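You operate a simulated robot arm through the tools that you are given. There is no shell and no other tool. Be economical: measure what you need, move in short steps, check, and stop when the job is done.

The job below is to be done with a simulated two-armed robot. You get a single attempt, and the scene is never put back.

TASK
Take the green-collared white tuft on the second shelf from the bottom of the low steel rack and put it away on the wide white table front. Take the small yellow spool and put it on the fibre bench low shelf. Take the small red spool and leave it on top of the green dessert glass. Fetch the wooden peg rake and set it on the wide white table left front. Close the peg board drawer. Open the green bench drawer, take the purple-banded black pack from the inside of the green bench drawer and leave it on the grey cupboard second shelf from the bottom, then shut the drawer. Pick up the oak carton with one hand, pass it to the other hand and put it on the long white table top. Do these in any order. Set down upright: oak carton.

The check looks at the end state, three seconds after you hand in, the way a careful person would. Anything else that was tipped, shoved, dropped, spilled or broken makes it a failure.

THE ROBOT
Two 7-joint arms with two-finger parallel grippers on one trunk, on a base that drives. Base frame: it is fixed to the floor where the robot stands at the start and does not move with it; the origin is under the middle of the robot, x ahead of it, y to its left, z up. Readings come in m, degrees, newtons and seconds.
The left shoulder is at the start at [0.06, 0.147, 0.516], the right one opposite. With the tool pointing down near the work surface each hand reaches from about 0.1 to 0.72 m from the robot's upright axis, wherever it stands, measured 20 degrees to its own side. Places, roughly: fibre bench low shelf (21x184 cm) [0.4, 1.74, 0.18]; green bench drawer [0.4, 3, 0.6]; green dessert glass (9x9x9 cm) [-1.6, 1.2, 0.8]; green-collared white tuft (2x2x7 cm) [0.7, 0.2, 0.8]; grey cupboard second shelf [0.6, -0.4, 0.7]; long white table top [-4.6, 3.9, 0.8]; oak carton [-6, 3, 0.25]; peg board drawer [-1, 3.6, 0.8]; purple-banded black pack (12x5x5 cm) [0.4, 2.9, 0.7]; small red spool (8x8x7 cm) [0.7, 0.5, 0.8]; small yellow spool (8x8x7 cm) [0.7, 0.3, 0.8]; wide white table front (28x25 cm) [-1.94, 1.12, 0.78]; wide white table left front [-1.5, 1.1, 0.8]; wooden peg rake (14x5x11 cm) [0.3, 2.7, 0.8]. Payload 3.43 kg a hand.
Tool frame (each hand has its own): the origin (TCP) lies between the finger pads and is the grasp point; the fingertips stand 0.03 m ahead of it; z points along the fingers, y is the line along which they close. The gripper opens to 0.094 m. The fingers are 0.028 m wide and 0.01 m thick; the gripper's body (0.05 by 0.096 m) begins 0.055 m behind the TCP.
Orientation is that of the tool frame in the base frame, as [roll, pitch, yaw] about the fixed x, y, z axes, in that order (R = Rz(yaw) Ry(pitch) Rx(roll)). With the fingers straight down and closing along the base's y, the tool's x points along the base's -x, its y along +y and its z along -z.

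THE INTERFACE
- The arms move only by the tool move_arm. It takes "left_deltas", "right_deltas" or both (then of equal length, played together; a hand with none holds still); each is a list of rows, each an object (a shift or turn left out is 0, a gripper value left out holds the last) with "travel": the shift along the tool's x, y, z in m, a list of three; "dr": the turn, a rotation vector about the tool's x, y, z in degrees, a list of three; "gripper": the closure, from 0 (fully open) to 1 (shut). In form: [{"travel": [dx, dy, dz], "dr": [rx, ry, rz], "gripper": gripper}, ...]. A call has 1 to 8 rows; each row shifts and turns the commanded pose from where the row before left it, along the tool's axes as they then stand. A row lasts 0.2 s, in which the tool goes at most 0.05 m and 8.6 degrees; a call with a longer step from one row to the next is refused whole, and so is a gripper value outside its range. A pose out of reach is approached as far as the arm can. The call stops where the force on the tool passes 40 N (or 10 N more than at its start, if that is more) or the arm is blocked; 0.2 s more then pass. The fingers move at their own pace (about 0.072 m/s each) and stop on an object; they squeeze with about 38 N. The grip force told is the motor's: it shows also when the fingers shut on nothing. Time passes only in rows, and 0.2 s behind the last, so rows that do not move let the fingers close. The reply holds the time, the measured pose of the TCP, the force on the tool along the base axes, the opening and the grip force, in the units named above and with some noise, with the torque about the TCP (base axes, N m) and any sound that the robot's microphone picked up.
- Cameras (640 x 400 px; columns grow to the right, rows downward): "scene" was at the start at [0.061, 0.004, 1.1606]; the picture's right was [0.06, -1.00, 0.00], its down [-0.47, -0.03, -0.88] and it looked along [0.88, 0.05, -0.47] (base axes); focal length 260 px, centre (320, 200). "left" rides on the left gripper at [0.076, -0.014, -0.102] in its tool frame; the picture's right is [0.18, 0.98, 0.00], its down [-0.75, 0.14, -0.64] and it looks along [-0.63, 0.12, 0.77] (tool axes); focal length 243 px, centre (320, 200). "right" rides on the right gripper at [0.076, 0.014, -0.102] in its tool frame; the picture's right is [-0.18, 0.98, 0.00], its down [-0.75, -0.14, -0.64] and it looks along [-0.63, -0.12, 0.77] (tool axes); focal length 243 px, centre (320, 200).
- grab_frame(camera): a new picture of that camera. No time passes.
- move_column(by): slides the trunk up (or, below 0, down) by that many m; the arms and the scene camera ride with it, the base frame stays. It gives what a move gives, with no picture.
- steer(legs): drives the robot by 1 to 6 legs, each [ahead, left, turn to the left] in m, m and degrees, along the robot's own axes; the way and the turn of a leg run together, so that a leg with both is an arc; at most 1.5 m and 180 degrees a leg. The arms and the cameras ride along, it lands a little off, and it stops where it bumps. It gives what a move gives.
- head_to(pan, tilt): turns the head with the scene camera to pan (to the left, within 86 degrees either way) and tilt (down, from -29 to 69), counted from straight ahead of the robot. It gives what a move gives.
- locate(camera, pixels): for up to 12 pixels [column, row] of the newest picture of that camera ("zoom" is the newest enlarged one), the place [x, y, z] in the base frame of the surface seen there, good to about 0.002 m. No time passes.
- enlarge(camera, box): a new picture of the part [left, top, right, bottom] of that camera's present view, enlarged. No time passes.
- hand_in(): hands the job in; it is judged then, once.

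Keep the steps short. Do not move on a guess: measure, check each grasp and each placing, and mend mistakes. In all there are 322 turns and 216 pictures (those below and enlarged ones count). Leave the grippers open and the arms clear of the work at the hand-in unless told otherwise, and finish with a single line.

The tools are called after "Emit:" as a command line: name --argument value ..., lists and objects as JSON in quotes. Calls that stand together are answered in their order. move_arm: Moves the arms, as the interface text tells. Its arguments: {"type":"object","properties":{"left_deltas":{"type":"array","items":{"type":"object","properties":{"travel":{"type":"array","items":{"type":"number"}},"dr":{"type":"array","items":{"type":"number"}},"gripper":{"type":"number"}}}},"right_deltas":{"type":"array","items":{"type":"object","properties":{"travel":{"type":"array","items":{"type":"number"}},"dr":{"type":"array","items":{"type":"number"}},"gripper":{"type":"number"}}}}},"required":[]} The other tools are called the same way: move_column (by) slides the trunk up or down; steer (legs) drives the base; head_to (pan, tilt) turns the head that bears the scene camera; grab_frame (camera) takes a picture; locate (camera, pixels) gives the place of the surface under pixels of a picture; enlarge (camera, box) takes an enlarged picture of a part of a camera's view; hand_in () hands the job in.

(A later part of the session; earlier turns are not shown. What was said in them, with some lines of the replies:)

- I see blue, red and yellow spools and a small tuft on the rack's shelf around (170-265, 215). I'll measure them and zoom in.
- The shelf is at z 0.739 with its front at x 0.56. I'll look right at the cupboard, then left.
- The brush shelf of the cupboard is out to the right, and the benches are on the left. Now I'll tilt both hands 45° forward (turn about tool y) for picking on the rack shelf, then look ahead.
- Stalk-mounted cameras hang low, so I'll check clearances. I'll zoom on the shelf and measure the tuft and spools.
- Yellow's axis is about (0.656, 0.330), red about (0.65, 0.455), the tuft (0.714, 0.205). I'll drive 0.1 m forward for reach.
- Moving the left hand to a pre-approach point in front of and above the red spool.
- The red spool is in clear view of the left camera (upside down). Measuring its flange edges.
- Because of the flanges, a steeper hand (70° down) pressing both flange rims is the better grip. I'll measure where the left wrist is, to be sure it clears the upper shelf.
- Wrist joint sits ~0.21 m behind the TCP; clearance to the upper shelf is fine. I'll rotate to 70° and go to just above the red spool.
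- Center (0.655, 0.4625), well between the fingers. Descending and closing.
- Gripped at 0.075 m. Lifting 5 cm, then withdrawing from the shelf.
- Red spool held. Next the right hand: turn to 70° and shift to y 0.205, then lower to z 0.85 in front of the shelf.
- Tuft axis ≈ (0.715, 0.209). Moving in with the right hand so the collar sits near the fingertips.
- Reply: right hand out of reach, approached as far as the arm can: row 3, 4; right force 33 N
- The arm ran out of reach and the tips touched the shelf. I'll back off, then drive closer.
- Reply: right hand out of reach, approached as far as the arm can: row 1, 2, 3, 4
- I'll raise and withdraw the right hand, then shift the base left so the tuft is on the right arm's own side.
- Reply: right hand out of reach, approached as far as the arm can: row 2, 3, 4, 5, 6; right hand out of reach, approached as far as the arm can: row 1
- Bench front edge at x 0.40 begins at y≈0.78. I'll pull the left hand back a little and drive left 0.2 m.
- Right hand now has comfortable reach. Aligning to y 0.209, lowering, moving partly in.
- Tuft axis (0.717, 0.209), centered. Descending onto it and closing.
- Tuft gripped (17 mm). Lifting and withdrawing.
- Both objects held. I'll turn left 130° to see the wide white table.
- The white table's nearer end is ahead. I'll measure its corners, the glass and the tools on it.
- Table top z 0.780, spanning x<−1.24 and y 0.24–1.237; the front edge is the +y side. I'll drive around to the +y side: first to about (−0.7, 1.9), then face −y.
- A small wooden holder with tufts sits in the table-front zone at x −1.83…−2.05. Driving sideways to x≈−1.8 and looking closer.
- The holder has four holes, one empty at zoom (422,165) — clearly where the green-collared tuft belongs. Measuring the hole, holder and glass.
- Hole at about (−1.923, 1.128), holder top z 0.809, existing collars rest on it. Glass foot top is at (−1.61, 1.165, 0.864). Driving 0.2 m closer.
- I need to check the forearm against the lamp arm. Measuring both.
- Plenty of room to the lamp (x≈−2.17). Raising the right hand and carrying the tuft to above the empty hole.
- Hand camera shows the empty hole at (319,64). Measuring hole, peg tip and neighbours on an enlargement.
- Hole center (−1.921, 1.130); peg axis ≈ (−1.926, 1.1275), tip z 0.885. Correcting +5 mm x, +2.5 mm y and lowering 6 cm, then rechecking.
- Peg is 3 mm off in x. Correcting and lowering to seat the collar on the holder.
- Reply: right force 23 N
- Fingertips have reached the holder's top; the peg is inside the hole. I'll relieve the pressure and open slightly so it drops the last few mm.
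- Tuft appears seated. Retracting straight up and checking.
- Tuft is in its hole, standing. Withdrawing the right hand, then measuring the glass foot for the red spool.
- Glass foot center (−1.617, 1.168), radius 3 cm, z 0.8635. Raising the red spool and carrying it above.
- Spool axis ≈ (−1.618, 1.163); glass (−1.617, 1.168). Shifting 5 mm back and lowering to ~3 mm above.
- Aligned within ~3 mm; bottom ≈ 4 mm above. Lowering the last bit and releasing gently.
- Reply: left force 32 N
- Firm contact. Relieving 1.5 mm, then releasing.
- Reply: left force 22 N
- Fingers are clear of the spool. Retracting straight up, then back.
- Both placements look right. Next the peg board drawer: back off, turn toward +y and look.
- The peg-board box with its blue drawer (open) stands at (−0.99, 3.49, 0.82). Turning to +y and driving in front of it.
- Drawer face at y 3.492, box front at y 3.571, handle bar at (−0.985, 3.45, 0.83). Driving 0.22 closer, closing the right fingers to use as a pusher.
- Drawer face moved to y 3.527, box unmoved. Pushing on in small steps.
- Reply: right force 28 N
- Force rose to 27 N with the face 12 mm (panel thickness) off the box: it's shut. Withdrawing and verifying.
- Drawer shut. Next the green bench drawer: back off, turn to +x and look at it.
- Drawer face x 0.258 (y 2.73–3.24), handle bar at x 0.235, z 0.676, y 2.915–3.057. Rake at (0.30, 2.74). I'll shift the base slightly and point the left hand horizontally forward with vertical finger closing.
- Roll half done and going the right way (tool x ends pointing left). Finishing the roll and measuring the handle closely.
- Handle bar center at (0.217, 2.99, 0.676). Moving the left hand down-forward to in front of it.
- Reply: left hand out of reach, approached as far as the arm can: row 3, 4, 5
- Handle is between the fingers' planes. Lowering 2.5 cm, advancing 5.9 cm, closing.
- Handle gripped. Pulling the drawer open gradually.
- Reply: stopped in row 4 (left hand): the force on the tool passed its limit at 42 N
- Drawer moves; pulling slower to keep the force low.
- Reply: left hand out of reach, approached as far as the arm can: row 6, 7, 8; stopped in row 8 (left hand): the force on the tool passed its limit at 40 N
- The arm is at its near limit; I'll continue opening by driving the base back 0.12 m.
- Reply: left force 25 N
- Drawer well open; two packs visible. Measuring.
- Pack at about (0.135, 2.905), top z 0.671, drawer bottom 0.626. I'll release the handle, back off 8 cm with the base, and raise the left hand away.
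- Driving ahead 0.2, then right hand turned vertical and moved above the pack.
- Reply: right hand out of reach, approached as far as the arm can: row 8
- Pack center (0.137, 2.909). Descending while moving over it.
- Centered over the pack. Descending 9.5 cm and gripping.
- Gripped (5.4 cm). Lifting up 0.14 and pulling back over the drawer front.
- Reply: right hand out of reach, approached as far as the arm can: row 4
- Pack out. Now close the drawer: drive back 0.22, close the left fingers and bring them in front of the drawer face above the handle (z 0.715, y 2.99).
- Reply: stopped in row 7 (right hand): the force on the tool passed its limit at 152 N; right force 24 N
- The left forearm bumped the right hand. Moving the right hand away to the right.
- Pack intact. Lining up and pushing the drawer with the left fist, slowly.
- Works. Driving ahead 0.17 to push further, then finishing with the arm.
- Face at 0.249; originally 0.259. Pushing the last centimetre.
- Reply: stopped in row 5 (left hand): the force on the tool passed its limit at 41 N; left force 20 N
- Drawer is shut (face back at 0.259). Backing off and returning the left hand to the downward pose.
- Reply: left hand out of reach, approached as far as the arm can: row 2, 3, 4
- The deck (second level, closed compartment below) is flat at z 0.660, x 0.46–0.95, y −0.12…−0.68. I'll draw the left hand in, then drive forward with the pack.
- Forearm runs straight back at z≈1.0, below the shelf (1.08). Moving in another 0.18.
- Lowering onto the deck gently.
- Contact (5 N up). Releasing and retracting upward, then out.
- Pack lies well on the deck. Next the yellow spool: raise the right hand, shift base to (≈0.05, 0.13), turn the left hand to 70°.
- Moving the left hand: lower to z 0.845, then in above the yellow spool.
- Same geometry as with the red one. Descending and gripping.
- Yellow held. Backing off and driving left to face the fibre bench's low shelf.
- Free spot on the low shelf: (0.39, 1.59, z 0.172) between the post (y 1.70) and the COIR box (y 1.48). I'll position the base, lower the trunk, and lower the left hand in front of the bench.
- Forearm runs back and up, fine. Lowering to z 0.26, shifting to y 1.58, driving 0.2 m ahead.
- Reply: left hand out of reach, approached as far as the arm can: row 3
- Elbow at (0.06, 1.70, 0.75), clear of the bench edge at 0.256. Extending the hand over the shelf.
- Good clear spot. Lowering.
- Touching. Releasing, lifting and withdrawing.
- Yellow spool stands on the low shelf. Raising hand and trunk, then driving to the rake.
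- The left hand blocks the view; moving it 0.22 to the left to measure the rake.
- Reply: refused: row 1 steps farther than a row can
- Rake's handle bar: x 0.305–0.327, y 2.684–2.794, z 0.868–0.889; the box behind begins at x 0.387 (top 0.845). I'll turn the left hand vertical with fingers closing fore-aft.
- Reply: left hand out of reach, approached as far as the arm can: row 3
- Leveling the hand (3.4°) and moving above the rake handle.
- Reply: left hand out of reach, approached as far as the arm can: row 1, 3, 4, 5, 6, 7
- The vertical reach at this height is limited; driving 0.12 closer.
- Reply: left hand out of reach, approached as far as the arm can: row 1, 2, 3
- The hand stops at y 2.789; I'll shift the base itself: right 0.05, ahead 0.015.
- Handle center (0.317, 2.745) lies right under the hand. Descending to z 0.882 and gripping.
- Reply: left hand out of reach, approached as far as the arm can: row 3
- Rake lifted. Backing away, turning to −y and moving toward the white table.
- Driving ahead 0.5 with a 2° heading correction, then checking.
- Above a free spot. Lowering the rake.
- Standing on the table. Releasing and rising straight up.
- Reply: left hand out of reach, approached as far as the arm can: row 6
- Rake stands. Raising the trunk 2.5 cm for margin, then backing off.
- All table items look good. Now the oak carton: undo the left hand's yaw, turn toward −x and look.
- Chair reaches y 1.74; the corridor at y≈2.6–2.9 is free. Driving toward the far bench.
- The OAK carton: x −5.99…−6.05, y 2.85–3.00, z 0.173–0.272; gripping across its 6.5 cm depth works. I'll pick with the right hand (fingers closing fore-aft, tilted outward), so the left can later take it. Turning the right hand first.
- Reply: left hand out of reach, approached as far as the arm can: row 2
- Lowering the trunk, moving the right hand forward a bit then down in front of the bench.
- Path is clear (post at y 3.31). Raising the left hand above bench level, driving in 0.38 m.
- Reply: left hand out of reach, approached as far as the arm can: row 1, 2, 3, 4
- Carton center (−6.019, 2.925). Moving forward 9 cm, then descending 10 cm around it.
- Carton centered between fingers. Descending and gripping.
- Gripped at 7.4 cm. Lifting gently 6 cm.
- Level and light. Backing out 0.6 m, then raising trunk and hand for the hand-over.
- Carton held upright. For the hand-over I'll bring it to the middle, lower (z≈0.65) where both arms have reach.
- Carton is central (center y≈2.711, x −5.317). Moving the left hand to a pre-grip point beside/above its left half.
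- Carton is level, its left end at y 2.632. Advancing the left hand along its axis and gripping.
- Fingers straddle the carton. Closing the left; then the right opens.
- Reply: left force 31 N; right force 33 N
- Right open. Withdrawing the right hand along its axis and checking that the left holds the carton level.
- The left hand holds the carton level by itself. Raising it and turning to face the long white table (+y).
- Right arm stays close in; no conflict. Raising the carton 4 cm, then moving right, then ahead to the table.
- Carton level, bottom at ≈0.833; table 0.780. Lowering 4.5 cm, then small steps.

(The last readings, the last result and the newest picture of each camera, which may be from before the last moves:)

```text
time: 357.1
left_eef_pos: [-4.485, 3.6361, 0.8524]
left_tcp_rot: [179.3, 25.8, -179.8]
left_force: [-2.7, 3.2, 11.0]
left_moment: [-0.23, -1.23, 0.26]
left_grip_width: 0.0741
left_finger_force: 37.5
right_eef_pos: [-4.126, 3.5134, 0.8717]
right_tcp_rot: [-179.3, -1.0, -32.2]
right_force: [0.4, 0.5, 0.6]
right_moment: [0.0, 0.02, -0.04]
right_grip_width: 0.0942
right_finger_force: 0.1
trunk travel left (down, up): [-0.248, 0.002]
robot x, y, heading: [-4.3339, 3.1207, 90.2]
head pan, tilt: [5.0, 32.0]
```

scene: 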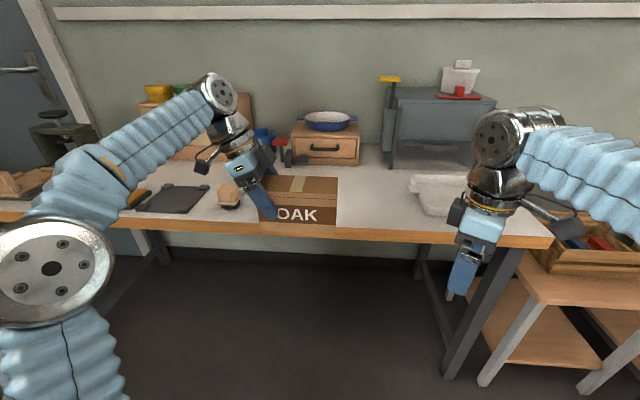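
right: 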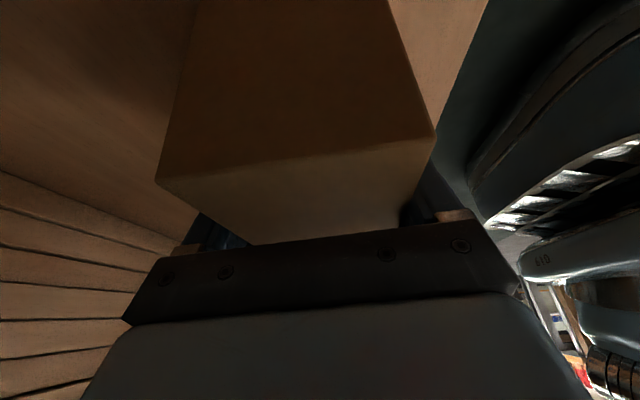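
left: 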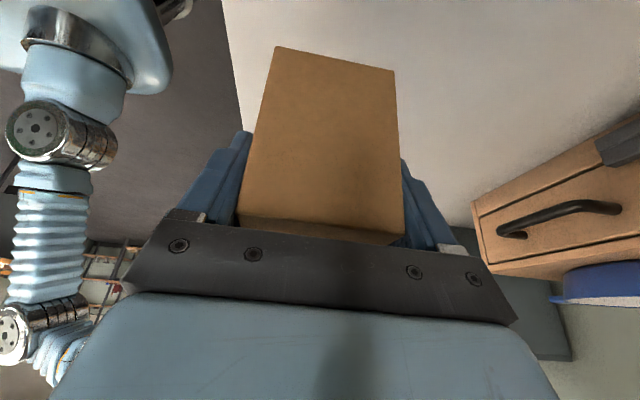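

Touching the table (11 N). Opening and withdrawing along the hand's axis.

Emit:
move_arm --left_deltas '[{"gripper": 0.15}, {"gripper": 0}, {"gripper": 0}, {"travel": [0, 0, -0.02]}, {"travel": [0, 0, -0.04]}, {"travel": [0, 0, -0.04]}, {"travel": [0, -0.01, -0.03]}]'

Emit:
steer --legs '[[-0.4, 0, 0]]'

Emit:
grab_frame --camera "scene"

```text
time: 358.7
left_eef_pos: [-4.5381, 3.6234, 0.9707]
left_tcp_rot: [179.4, 25.8, -179.9]
left_force: [-0.6, -0.4, -0.8]
left_moment: [0.03, 0.01, 0.02]
left_grip_width: 0.0937
left_finger_force: 0.0
right_eef_pos: [-4.1268, 3.5139, 0.8711]
right_tcp_rot: [-179.3, -1.1, -32.2]
right_force: [-0.7, -0.3, -0.1]
right_moment: [0.01, 0.02, 0.02]
right_grip_width: 0.094
right_finger_force: 0.1
trunk travel left (down, up): [-0.248, 0.002]
robot x, y, heading: [-4.3364, 3.1205, 90.3]
head pan, tilt: [5.0, 32.0]
```

```text
time: 361.2
left_eef_pos: [-4.5384, 3.2296, 0.9711]
left_tcp_rot: [179.4, 25.7, -180.0]
left_force: [-0.6, -0.5, 0.5]
left_moment: [-0.01, 0.03, 0.02]
left_grip_width: 0.0942
left_finger_force: 0.1
right_eef_pos: [-4.1255, 3.1193, 0.8714]
right_tcp_rot: [-179.5, -1.0, -32.4]
right_force: [-0.7, 0.4, 0.6]
right_moment: [-0.04, 0.04, -0.03]
right_grip_width: 0.0942
right_finger_force: 0.0
trunk travel left (down, up): [-0.248, 0.002]
robot x, y, heading: [-4.3395, 2.7284, 89.9]
head pan, tilt: [5.0, 32.0]
```

```text
71 pictures are left
```

scene: 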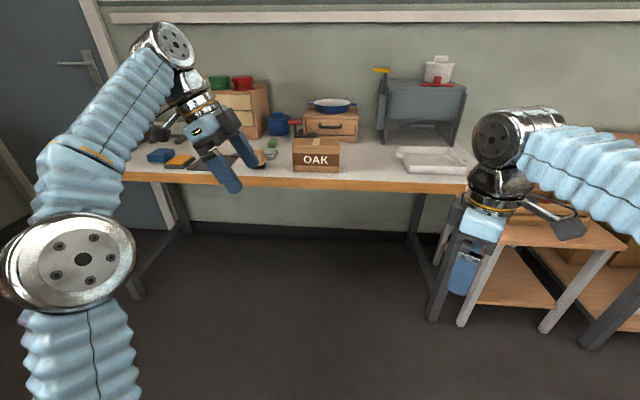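

The carton stands upright on the long white table, both arms are clear and the grippers are open, so I'm handing in.

Emit:
hand_in

```text
The job is handed in.
```

I finished and handed in all seven jobs: tuft, both spools, rake, both drawers with the pack moved, and oak carton upright; the one imperfection is the tuft, which sits about 2 mm high in its holder hole.
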